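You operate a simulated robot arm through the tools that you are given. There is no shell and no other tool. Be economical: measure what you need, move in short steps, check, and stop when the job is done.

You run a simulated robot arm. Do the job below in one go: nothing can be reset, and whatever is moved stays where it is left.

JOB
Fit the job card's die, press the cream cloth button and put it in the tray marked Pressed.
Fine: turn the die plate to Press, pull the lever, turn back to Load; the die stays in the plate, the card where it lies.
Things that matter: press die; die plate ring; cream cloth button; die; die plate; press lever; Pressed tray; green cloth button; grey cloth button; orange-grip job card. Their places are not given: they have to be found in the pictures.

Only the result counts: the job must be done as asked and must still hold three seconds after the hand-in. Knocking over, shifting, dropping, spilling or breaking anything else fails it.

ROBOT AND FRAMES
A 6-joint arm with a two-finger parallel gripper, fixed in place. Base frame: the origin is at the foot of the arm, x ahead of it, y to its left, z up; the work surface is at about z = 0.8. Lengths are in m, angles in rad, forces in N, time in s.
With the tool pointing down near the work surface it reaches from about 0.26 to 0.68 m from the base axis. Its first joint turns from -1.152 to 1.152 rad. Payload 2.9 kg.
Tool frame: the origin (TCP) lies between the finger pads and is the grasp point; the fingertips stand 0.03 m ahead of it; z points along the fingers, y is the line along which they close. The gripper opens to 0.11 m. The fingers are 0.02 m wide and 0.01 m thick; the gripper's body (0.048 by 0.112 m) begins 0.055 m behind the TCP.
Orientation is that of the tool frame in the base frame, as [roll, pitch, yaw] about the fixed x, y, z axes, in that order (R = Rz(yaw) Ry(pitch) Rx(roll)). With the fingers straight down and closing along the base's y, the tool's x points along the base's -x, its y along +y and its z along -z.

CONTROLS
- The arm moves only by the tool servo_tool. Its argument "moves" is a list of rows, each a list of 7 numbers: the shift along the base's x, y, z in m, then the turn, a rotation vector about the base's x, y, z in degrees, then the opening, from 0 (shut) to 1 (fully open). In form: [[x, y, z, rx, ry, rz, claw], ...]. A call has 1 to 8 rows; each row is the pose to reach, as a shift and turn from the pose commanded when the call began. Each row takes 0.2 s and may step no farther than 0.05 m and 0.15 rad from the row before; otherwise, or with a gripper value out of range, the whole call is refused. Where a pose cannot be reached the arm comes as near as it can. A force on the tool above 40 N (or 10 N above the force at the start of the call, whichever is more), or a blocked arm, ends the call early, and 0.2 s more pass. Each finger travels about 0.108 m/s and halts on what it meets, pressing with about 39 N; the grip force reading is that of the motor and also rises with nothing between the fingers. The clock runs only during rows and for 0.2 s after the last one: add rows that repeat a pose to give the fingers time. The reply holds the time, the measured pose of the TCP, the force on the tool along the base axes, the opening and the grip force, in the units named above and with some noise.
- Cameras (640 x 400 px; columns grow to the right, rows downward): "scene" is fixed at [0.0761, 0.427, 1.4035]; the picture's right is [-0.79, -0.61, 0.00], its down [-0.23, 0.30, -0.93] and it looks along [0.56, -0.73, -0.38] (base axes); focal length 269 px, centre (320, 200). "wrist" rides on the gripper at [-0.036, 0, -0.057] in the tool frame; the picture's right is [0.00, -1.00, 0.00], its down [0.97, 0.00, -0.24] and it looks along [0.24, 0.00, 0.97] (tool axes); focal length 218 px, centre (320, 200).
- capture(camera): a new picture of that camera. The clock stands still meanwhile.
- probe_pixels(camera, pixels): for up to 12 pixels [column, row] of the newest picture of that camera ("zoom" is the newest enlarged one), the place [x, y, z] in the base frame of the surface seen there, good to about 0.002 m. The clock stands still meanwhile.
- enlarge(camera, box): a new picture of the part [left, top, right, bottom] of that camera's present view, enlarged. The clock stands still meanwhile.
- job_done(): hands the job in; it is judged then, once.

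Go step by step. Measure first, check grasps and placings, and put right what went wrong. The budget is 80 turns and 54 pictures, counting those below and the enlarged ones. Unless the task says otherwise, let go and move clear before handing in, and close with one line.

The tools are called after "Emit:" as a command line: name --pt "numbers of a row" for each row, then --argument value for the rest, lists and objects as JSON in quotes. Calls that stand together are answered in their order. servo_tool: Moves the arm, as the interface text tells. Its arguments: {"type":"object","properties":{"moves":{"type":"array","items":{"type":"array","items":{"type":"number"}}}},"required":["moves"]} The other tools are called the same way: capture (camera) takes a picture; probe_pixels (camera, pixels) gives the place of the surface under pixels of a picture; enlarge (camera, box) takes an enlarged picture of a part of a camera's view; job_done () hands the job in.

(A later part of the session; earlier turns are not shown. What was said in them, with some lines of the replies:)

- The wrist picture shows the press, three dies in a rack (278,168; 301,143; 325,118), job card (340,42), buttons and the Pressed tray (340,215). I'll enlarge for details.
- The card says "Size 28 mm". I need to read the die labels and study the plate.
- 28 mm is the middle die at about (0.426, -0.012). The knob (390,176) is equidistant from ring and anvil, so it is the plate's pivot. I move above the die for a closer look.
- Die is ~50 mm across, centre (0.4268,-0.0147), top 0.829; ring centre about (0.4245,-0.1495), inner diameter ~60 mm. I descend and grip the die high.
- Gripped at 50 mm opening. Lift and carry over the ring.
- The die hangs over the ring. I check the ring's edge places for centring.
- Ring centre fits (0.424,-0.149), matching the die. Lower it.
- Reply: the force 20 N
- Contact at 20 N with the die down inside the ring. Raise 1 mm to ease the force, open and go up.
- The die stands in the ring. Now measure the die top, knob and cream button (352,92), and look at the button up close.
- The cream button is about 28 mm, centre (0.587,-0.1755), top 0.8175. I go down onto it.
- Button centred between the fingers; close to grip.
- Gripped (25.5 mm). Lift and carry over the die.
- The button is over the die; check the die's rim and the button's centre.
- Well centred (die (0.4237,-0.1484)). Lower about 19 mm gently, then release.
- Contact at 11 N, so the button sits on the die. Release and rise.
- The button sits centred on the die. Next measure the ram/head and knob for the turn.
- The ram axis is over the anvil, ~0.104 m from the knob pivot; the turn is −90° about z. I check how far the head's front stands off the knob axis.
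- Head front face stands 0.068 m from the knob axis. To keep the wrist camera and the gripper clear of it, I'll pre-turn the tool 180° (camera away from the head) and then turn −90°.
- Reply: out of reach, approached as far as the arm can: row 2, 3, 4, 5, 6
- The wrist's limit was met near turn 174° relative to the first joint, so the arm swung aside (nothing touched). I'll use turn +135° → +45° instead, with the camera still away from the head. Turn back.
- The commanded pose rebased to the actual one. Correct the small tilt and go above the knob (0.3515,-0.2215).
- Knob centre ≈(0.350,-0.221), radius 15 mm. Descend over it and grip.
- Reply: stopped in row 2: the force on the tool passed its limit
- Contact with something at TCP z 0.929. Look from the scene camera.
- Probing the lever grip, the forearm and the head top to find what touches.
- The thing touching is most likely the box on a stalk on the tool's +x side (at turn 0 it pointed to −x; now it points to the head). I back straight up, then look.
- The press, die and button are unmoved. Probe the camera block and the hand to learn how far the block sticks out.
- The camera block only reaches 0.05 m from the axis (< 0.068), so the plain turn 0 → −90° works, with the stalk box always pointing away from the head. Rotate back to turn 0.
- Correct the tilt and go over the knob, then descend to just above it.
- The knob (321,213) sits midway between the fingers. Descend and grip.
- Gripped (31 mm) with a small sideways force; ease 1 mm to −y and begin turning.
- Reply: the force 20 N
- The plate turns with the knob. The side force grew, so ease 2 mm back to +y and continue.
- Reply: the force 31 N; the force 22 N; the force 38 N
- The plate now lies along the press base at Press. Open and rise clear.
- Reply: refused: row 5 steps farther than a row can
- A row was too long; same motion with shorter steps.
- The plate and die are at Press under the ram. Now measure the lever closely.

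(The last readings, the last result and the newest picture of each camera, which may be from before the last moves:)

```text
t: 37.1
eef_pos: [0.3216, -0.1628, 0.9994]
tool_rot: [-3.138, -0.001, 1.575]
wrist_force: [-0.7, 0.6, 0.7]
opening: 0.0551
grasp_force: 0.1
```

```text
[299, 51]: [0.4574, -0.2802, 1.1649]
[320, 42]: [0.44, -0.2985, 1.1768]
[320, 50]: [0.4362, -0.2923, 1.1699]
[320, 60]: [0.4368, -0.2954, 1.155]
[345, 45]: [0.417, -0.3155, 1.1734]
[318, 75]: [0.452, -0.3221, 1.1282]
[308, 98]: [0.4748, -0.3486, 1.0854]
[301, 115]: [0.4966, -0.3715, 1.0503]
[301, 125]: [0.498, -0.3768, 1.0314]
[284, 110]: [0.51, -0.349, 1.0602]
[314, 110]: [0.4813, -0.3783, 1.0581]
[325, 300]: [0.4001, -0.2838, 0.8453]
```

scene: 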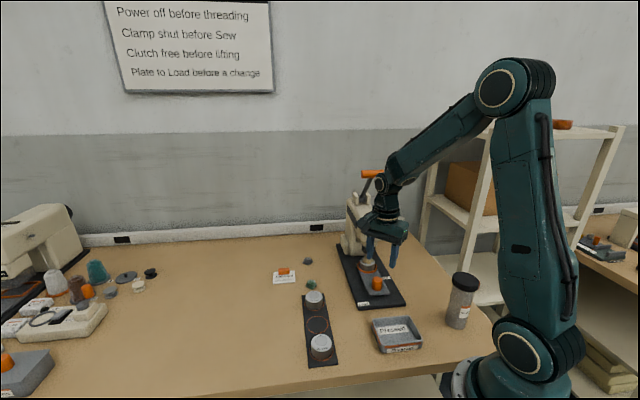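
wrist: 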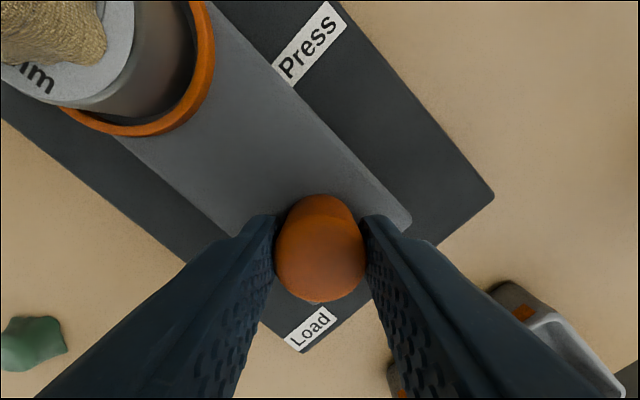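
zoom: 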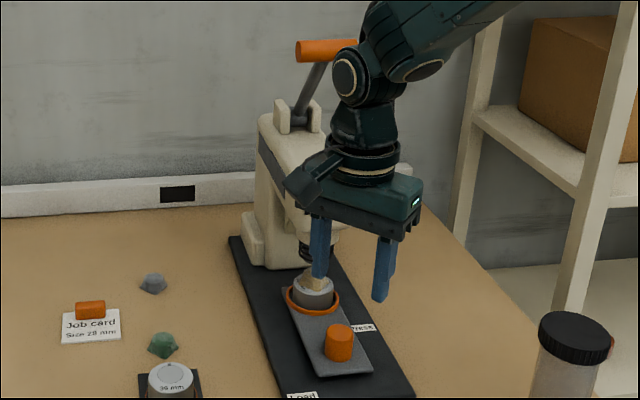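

Bar centre ≈(0.434,-0.307,1.166), pivot 0.155 m behind-below it. I'll grip the bar off-centre (clear of the stem) with the closing axis along the press axis (turn −135°). First rise and rotate.

Emit:
servo_tool --pt "0 0.005 0.045 0 0 -8 0.6" --pt "0 0.005 0.09 0 0 -16 0.6" --pt "0 0.005 0.135 0 0 -24 0.6" --pt "0 0.005 0.18 0 0 -32 0.6" --pt "0 0.005 0.225 0 0 -40 0.6" --pt "0.02 -0.02 0.25 0 0 -45.2 0.6" --pt "0.05 -0.05 0.256 0 0 -45.2 0.6" --pt "0.08 -0.085 0.256 0 0 -45.2 0.6"

Emit:
servo_tool --pt "0.023 -0.022 0 0 0 0 0.6" --pt "0.0475 -0.0438 0 0 0 0 0.6" --pt "0.0475 -0.0438 -0.01 0 0 0 0.6"

Emit:
capture --camera "wrist"

```text
t: 38.9
eef_pos: [0.4021, -0.2484, 1.2544]
tool_rot: [-3.138, -0.001, 0.785]
wrist_force: [-0.3, 0.1, 0.1]
opening: 0.066
grasp_force: 0.1
```

```text
t: 39.7
eef_pos: [0.4489, -0.2924, 1.2432]
tool_rot: [-3.139, 0.001, 0.785]
wrist_force: [0.5, -0.5, 0.0]
opening: 0.0659
grasp_force: 0.2
```

```text
16 pictures are left
```

wrist: 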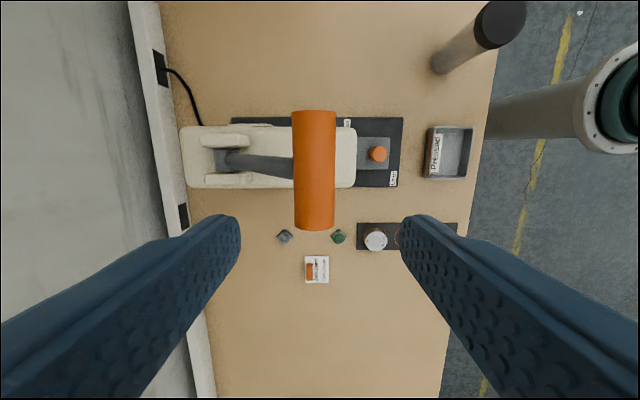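

The bar (294–335, 112–230) lies centred between the fingers with the stem at row 168. Check positions along it.

Emit:
probe_pixels --camera "wrist" --pixels '[[315, 115], [315, 168], [315, 222], [298, 190], [331, 190], [315, 200]]'

```text
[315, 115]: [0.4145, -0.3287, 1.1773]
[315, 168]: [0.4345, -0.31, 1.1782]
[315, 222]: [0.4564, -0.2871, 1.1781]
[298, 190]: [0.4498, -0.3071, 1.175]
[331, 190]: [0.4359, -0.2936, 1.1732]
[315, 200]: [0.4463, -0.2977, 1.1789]
```

Bar top z 1.178, centre (0.436,-0.307). Lower 60 mm and close on it.

Emit:
servo_tool --pt "0 0 -0.03 0 0 0 0.55" --pt "0 0 -0.059 0 0 0 0.5" --pt "0 0 -0.059 0 0 0 0.4" --pt "0 0 -0.059 0 0 0 0.3" --pt "0 0 -0.059 0 0 0 0.2" --pt "0 0 -0.059 0 0 0 0.14" --pt "0 0 -0.059 0 0 0 0.14"

```text
t: 41.3
eef_pos: [0.4495, -0.2917, 1.1838]
tool_rot: [-3.137, -0.001, 0.785]
wrist_force: [10.5, -11.1, -16.4]
opening: 0.0251
grasp_force: 44.8
```

Bar gripped (25 mm). Pull gently along the arc, first to ~+8°.

Emit:
servo_tool --pt "-0.0026 0.0026 -0.0031 0 0 0 0.14" --pt "-0.0052 0.0052 -0.0063 0 0 0 0.14" --pt "-0.0107 0.0107 -0.0137 0 0 0 0.14"

```text
t: 42.1
eef_pos: [0.4376, -0.2813, 1.1711]
tool_rot: [-3.138, -0.001, 0.788]
wrist_force: [13.5, -6.2, -9.2]
opening: 0.0256
grasp_force: 29.8
```

Emit:
servo_tool --pt "-0.0052 0.0052 -0.0081 0 0 0 0.14" --pt "-0.0098 0.0098 -0.0166 0 0 0 0.14" --pt "-0.0141 0.0141 -0.0255 0 0 0 0.14"

Emit:
enlarge --camera "scene" --box '[325, 155, 415, 305]'

```text
t: 42.9
eef_pos: [0.4241, -0.2688, 1.1452]
tool_rot: [-3.141, -0.001, 0.787]
wrist_force: [12.7, -4.7, 1.9]
opening: 0.0253
grasp_force: 45.5
```

```text
2.67 times, centred on (370, 230) of scene
```

zoom: 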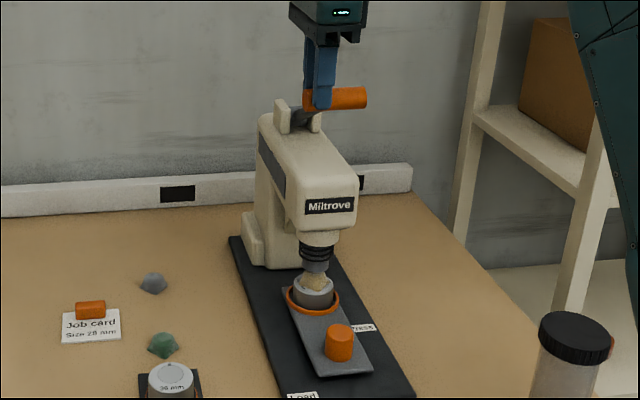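

The ram is coming down close to the button. Continue the arc.

Emit:
servo_tool --pt "-0.0019 0.0019 -0.0047 0 0 0 0.14" --pt "-0.0038 0.0038 -0.0095 0 0 0 0.14" --pt "-0.0055 0.0055 -0.0143 0 0 0 0.14" --pt "-0.0071 0.0071 -0.0191 0 0 0 0.14"

Emit:
enlarge --camera "scene" --box '[340, 180, 400, 300]'

```text
t: 43.9
eef_pos: [0.4182, -0.2609, 1.1262]
tool_rot: [-3.141, 0.0, 0.788]
wrist_force: [19.0, -1.6, 3.0]
opening: 0.0254
grasp_force: 45.1
```

```text
3.33 times, centred on (370, 240) of scene
```

zoom: 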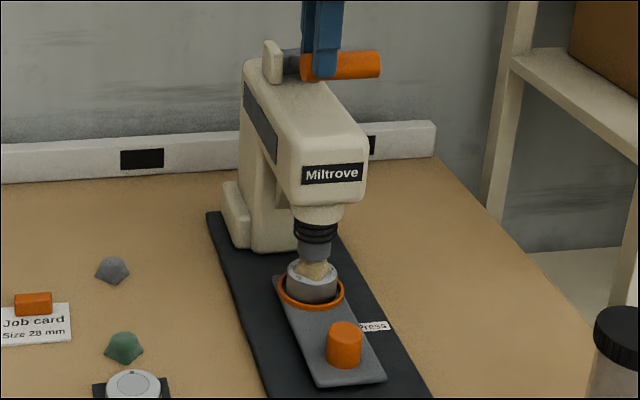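

Continue; ease the sideways force a bit.

Emit:
servo_tool --pt "-0.001 0.002 -0.005 0 0 0 0.14" --pt "-0.0018 0.0028 -0.0099 0 0 0 0.14" --pt "-0.003 0.004 -0.015 0 0 0 0.14" --pt "-0.0042 0.0052 -0.0202 0 0 0 0.14"

Emit:
enlarge --camera "scene" --box '[340, 180, 400, 300]'

```text
t: 44.9
eef_pos: [0.4133, -0.2574, 1.1068]
tool_rot: [3.139, 0.0, 0.783]
wrist_force: [11.4, -13.7, 3.4]
opening: 0.0253
grasp_force: 44.8
```

```text
3.33 times, centred on (370, 240) of scene
```

zoom: 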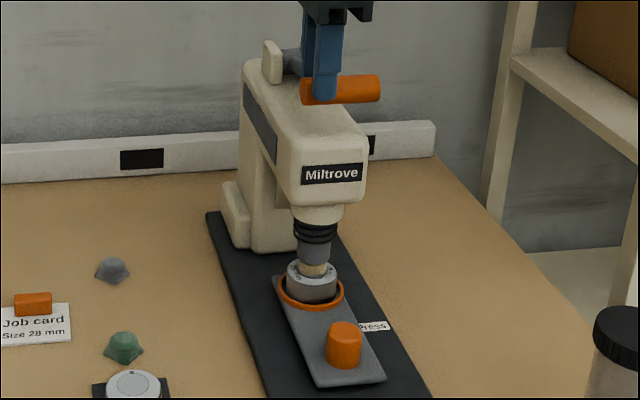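

The button now looks formed under the ram. Continue a little to ensure the full stroke.

Emit:
servo_tool --pt "-0.001 0.001 -0.005 0 0 0 0.14" --pt "-0.002 0.002 -0.0105 0 0 0 0.14" --pt "-0.0025 0.0025 -0.0155 0 0 0 0.14" --pt "-0.003 0.003 -0.0205 0 0 0 0.14"

Emit:
enlarge --camera "scene" --box '[340, 180, 400, 300]'

```text
t: 45.6
eef_pos: [0.4111, -0.2552, 1.0999]
tool_rot: [3.128, -0.003, 0.784]
wrist_force: [-0.2, -2.8, 3.1]
opening: 0.0255
grasp_force: 44.8
stopped in row 3: the force on the tool passed its limit (the readings are from after the stop); the commanded pose is now the measured one
```

```text
3.33 times, centred on (370, 240) of scene
```

zoom: 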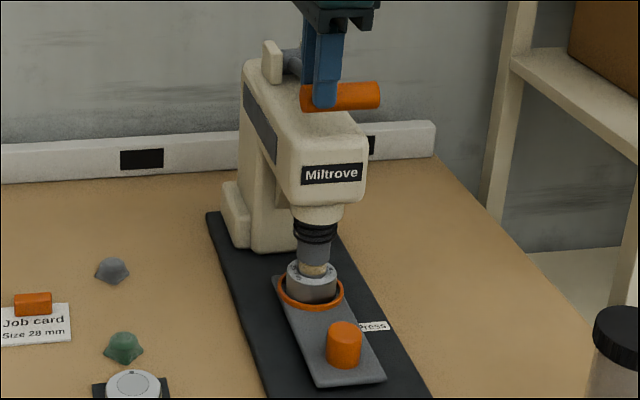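

The lever hit its stop: full press. Bring the lever back up along the same arc.

Emit:
servo_tool --pt "0.0022 -0.0022 0.008 0 0 0 0.14" --pt "0.0048 -0.0045 0.0175 0 0 0 0.14" --pt "0.0073 -0.0065 0.0265 0 0 0 0.14" --pt "0.0132 -0.0132 0.0455 0 0 0 0.14" --pt "0.02 -0.0195 0.0597 0 0 0 0.14" --pt "0.0265 -0.0261 0.0712 0 0 0 0.14" --pt "0.0328 -0.0318 0.0785 0 0 0 0.14" --pt "0.0384 -0.037 0.0845 0 0 0 0.14"

```text
t: 47.0
eef_pos: [0.4307, -0.274, 1.1668]
tool_rot: [3.133, -0.001, 0.788]
wrist_force: [-14.4, 15.5, 16.2]
opening: 0.0257
grasp_force: 10.2
stopped in row 6: the force on the tool passed its limit (the readings are from after the stop); the commanded pose is now the measured one
```

The tool fell a little off the arc; shift toward the machine and continue.

Emit:
servo_tool --pt "0.003 -0.003 0.001 0 0 0 0.14" --pt "0.006 -0.006 0.002 0 0 0 0.14" --pt "0.009 -0.009 0.006 0 0 0 0.14" --pt "0.013 -0.013 0.01 0 0 0 0.14" --pt "0.017 -0.0165 0.0145 0 0 0 0.14"

Emit:
enlarge --camera "scene" --box '[340, 155, 410, 295]'

```text
t: 47.4
eef_pos: [0.4318, -0.2751, 1.1707]
tool_rot: [3.137, -0.001, 0.789]
wrist_force: [-15.3, 14.6, 17.6]
opening: 0.0259
grasp_force: 10.4
stopped in row 2: the force on the tool passed its limit (the readings are from after the stop); the commanded pose is now the measured one
```

```text
2.86 times, centred on (375, 225) of scene
```

zoom: 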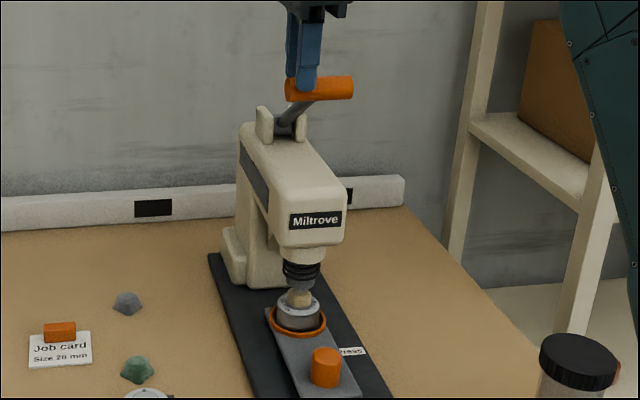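

The residual force is radial, so the grip is strained. Open the fingers around the bar to relax it and look.

Emit:
servo_tool --pt "0 0 0 0 0 0 0.3" --pt "0 0 0 0 0 0 0.45" --pt "0 0 0 0 0 0 0.5"

Emit:
capture --camera "wrist"

```text
t: 48.2
eef_pos: [0.4347, -0.2776, 1.1676]
tool_rot: [3.138, -0.002, 0.786]
wrist_force: [3.0, -3.0, -0.7]
opening: 0.0565
grasp_force: 2.2
```

```text
10 pictures are left
```

wrist: 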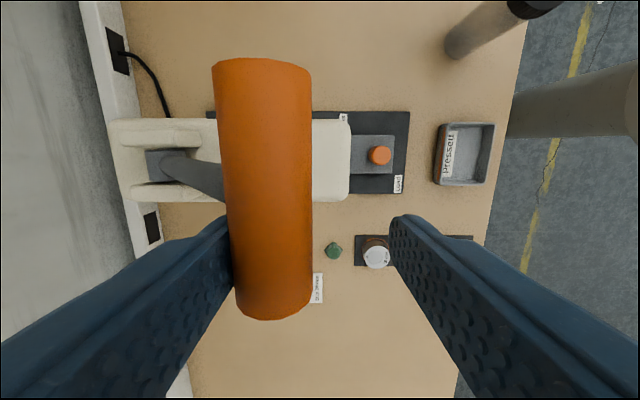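

The lever has sprung back by itself, resting near the rear finger. Check its place.

Emit:
probe_pixels --camera "wrist" --pixels '[[265, 70], [265, 180], [268, 300]]'

Emit:
servo_tool --pt "0.004 -0.004 0 0 0 0 0.55" --pt "0.008 -0.008 0 0 0 0 0.6" --pt "0.008 -0.008 0.03 0 0 0 0.6" --pt "0.008 -0.008 0.07 0 0 0 0.6"

Emit:
enlarge --camera "scene" --box '[325, 155, 415, 305]'

```text
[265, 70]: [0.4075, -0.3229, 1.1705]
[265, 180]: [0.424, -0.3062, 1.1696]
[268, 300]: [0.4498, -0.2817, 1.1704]
```

```text
t: 49.2
eef_pos: [0.4421, -0.2854, 1.238]
tool_rot: [3.136, 0.0, 0.788]
wrist_force: [0.3, 0.6, -0.9]
opening: 0.066
grasp_force: 0.0
```

```text
2.67 times, centred on (370, 230) of scene
```

zoom: 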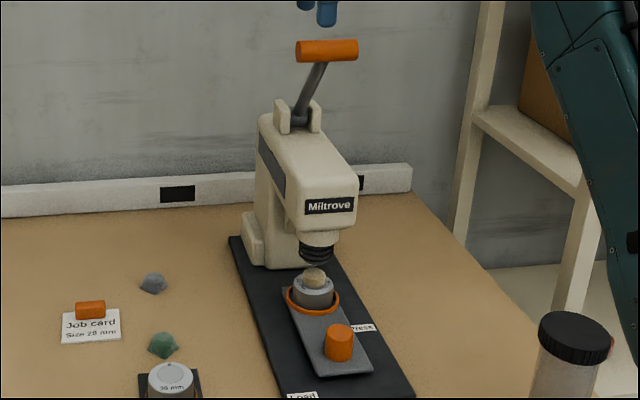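

The lever is home and the button pressed. Go back toward the knob with turn −90°.

Emit:
servo_tool --pt "-0.028 0.031 0 0 0 8 0.55" --pt "-0.056 0.062 0 0 0 16 0.55" --pt "-0.084 0.093 0 0 0 24 0.55" --pt "-0.112 0.125 0 0 0 32 0.55" --pt "-0.112 0.125 -0.045 0 0 40 0.55" --pt "-0.112 0.125 -0.09 0 0 45 0.55" --pt "-0.112 0.125 -0.135 0 0 45 0.55" --pt "-0.112 0.125 -0.18 0 0 45 0.55"

Emit:
servo_tool --pt "0.007 -0.02 -0.035 0 0 0 0.55" --pt "0.014 -0.04 -0.07 0 0 0 0.55" --pt "0.02 -0.062 -0.1 0 0 0 0.55" --pt "0.02 -0.0625 -0.145 0 0 0 0.55"

Emit:
capture --camera "wrist"

```text
t: 51.0
eef_pos: [0.3272, -0.1606, 1.0584]
tool_rot: [3.134, -0.001, 1.575]
wrist_force: [1.0, 0.5, 0.3]
opening: 0.0605
grasp_force: 0.0
```

```text
t: 52.0
eef_pos: [0.3498, -0.2214, 0.9141]
tool_rot: [3.135, 0.0, 1.571]
wrist_force: [0.6, -0.1, 0.3]
opening: 0.0605
grasp_force: 0.0
```

```text
8 pictures are left
```

wrist: 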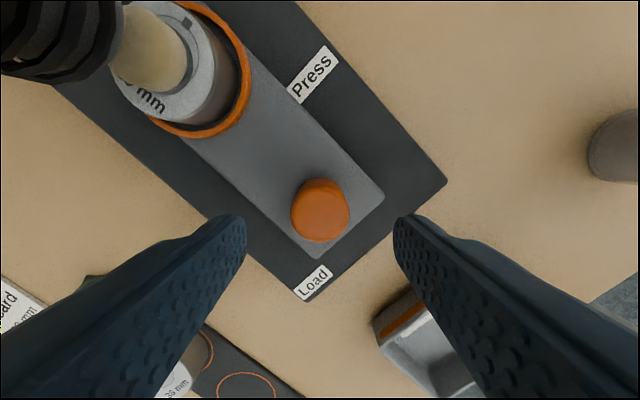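

Knob centred. Descend, grip and start turning back (+).

Emit:
servo_tool --pt "0 -0.001 -0.025 0 0 0 0.5" --pt "0 -0.001 -0.045 0 0 0 0.45" --pt "0 -0.001 -0.045 0 0 0 0.3" --pt "0 -0.001 -0.045 0 0 0 0.18" --pt "0 -0.001 -0.045 0 0 0 0.18" --pt "0 -0.001 -0.045 0 0 0 0.18"

Emit:
servo_tool --pt "0 0 0 0 0 4 0.18" --pt "0 0 0 0 0 9 0.18" --pt "0 0 0 0 0 14 0.18" --pt "0 0 0 0 0 19 0.18" --pt "0 0 0 0 0 24 0.18" --pt "0 0 0 0 0 29 0.18"

```text
t: 53.4
eef_pos: [0.3496, -0.2227, 0.8687]
tool_rot: [3.137, -0.002, 1.573]
wrist_force: [-1.7, -1.4, -3.8]
opening: 0.0314
grasp_force: 44.5
```

```text
t: 54.8
eef_pos: [0.351, -0.224, 0.8683]
tool_rot: [3.134, -0.002, 2.082]
wrist_force: [-5.2, 15.1, 23.2]
opening: 0.0312
grasp_force: 44.9
```

Forces moderate; ease 1 mm in +y and up and keep turning.

Emit:
servo_tool --pt "0 0.001 0.0005 0 0 5 0.18" --pt "0 0.001 0.001 0 0 10 0.18" --pt "0 0.001 0.001 0 0 15 0.18" --pt "0 0.001 0.001 0 0 20 0.18" --pt "0 0.001 0.001 0 0 25 0.18" --pt "0 0.001 0.001 0 0 30 0.18"

Emit:
servo_tool --pt "0 0 0 0 0 5 0.18" --pt "0 0 0 0 0 10 0.18" --pt "0 0 0 0 0 15 0.18" --pt "0 0 0 0 0 20 0.18" --pt "0 0 0 0 0 25 0.18" --pt "0 0 0 0 0 31 0.18"

Emit:
capture --camera "wrist"

```text
t: 56.2
eef_pos: [0.3506, -0.2227, 0.8674]
tool_rot: [3.136, -0.001, 2.607]
wrist_force: [8.8, 5.8, -4.5]
opening: 0.0309
grasp_force: 45.5
```

```text
t: 57.6
eef_pos: [0.3508, -0.2231, 0.8679]
tool_rot: [3.137, 0.001, -3.139]
wrist_force: [10.5, -1.1, -8.4]
opening: 0.0312
grasp_force: 44.9
```

```text
7 pictures are left
```

wrist: 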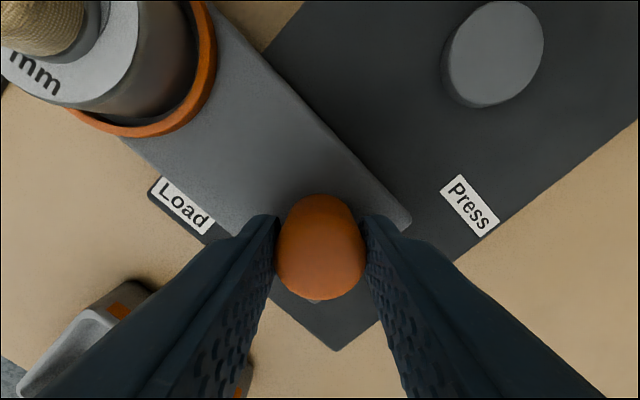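

Plate back at Load. Release, rise and go above the button.

Emit:
servo_tool --pt "0 0 0 0 0 0 0.3" --pt "0 0 0 0 0 0 0.45" --pt "0 0 0.035 0 0 0 0.5" --pt "0 0 0.08 0 0 0 0.5" --pt "0.01 0.02 0.12 0 0 0 0.5" --pt "0.03 0.05 0.14 0 0 0 0.5" --pt "0.06 0.073 0.14 0 0 0 0.5" --pt "0.072 0.073 0.125 0 0 0 0.5"

Emit:
capture --camera "wrist"

```text
t: 59.4
eef_pos: [0.423, -0.1504, 0.9944]
tool_rot: [3.137, -0.001, -3.14]
wrist_force: [-0.1, -0.9, -0.6]
opening: 0.0549
grasp_force: 0.0
```

```text
6 pictures are left
```

wrist: 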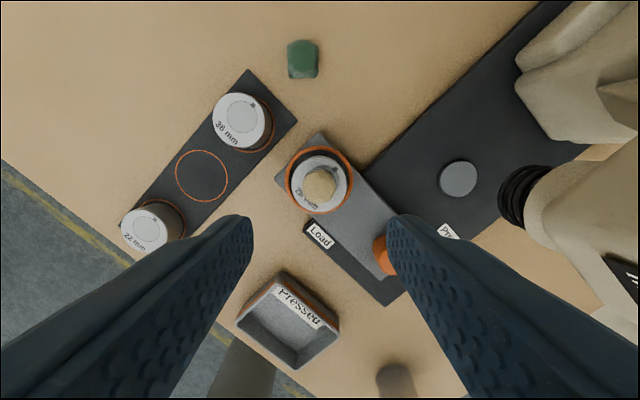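

Emit:
probe_pixels --camera "wrist" --pixels '[[320, 184], [305, 184], [336, 184], [320, 169], [320, 199], [293, 183], [350, 183], [285, 330], [240, 318], [338, 325], [300, 365], [285, 275]]'

Emit:
enlarge --camera "scene" --box '[320, 240, 430, 360]'

```text
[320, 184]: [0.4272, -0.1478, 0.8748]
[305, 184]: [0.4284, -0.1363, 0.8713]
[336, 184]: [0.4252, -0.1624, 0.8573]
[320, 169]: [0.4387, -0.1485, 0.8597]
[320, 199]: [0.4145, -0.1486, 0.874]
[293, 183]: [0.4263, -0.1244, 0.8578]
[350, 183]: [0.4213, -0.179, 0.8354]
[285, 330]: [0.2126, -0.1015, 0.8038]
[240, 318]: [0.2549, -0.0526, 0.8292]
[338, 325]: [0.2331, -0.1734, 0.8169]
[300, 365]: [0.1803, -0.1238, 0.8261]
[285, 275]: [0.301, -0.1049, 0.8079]
```

```text
3.33 times, centred on (375, 300) of scene
```

zoom: 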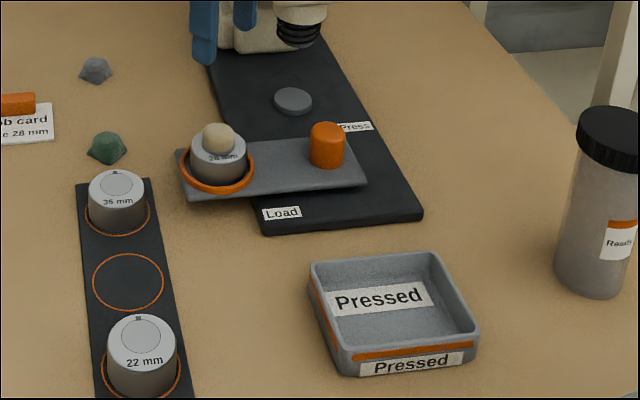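

The pressed button sits on the die at ≈(0.4255,-0.149), top 0.875; tray centre ≈(0.243,-0.113), floor 0.804. Grip the button.

Emit:
servo_tool --pt "0.002 0.0012 -0.04 0 0 0 0.5" --pt "0.002 0.0012 -0.08 0 0 0 0.5" --pt "0.002 0.0012 -0.105 0 0 0 0.5" --pt "0.002 0.0012 -0.105 0 0 0 0.35" --pt "0.002 0.0012 -0.105 0 0 0 0.22" --pt "0.002 0.0012 -0.105 0 0 0 0.15" --pt "0.002 0.0012 -0.105 0 0 0 0.15"

```text
t: 61.0
eef_pos: [0.4226, -0.15, 0.8897]
tool_rot: [3.136, -0.004, -3.141]
wrist_force: [-0.1, 0.9, -0.4]
opening: 0.0252
grasp_force: 39.5
```

Gripped. Lift and carry over the tray.

Emit:
servo_tool --pt "0 0 0.03 0 0 0 0.15" --pt "0 0 0.06 0 0 0 0.15" --pt "-0.045 0.009 0.065 0 0 0 0.15" --pt "-0.09 0.018 0.065 0 0 0 0.15" --pt "-0.135 0.027 0.065 0 0 0 0.15" --pt "-0.172 0.035 0.06 0 0 0 0.15" --pt "-0.172 0.035 0.03 0 0 0 0.15"

Emit:
enlarge --camera "scene" --box '[320, 240, 450, 370]'

```text
t: 62.6
eef_pos: [0.2519, -0.1145, 0.917]
tool_rot: [3.137, -0.004, -3.138]
wrist_force: [0.5, 0.2, -0.4]
opening: 0.0253
grasp_force: 39.1
```

```text
3.08 times, centred on (385, 305) of scene
```

zoom: 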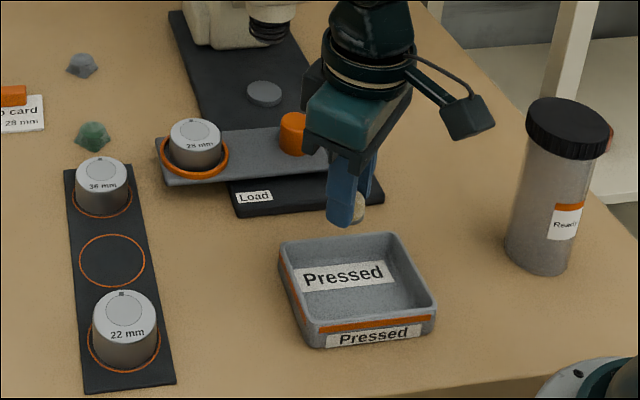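

The die stayed; the button is held over the tray. Lower to the floor.

Emit:
servo_tool --pt "-0.003 0 -0.035 0 0 0 0.15" --pt "-0.003 0 -0.065 0 0 0 0.15" --pt "-0.003 0 -0.075 0 0 0 0.15" --pt "-0.003 0 -0.078 0 0 0 0.15" --pt "-0.003 0 -0.08 0 0 0 0.15"

```text
t: 63.8
eef_pos: [0.2492, -0.1149, 0.8386]
tool_rot: [3.138, -0.001, -3.14]
wrist_force: [0.4, 0.1, -0.3]
opening: 0.0254
grasp_force: 38.6
```

Emit:
servo_tool --pt "0 0 -0.001 0 0 0 0.15" --pt "0 0 -0.002 0 0 0 0.15"

```text
t: 64.4
eef_pos: [0.2494, -0.1126, 0.8371]
tool_rot: [3.137, -0.003, -3.139]
wrist_force: [0.5, -0.2, 0.0]
opening: 0.0253
grasp_force: 39.1
```

Within a millimetre or two of the floor. Release and rise.

Emit:
servo_tool --pt "0 0 0 0 0 0 0.28" --pt "0 0 0 0 0 0 0.38" --pt "0 0 0 0 0 0 0.38" --pt "0 0 0.04 0 0 0 0.38" --pt "0 0 0.08 0 0 0 0.38" --pt "0.03 0 0.12 0 0 0 0.38" --pt "0.06 0 0.16 0 0 0 0.38"

Emit:
capture --camera "wrist"

Emit:
enlarge --camera "scene" --box '[260, 220, 450, 370]'

```text
t: 66.0
eef_pos: [0.3115, -0.1149, 0.9967]
tool_rot: [3.138, -0.002, -3.141]
wrist_force: [-0.6, 0.7, -0.1]
opening: 0.0417
grasp_force: 0.1
```

```text
3 pictures are left
```

wrist: 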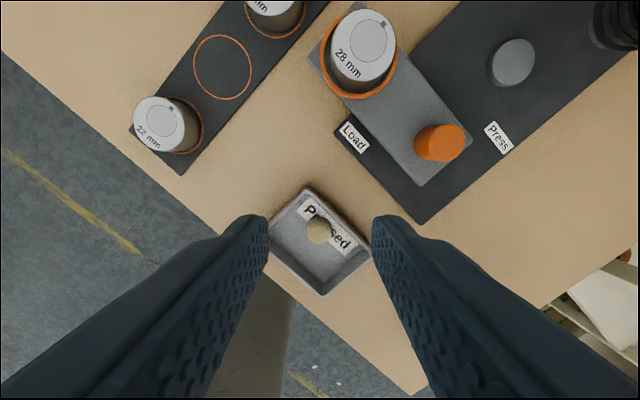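

```text
2.67 times, centred on (355, 295) of scene
```

zoom: 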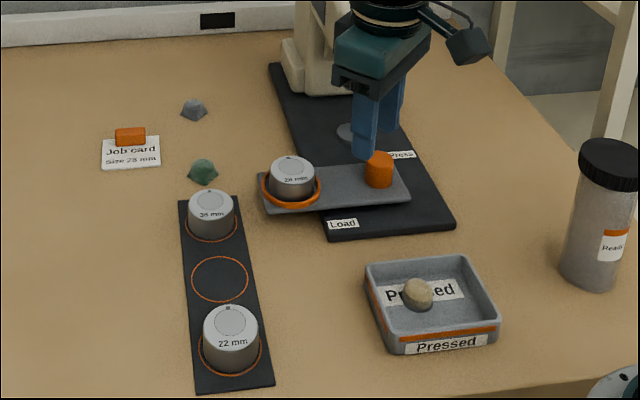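

The pressed cream button lies in the Pressed tray (wrist 319,230). The plate is at Load with the 28 mm die in it, and everything else is in place, so I hand in.

Emit:
job_done

```text
The job is handed in.
```

The 28 mm die is fitted in the plate, the cream cloth button is pressed and lying in the Pressed tray, and the plate is back at Load. During an early approach to the plate knob, the tool briefly touched something, most likely the press head. The pictures after it showed nothing moved.
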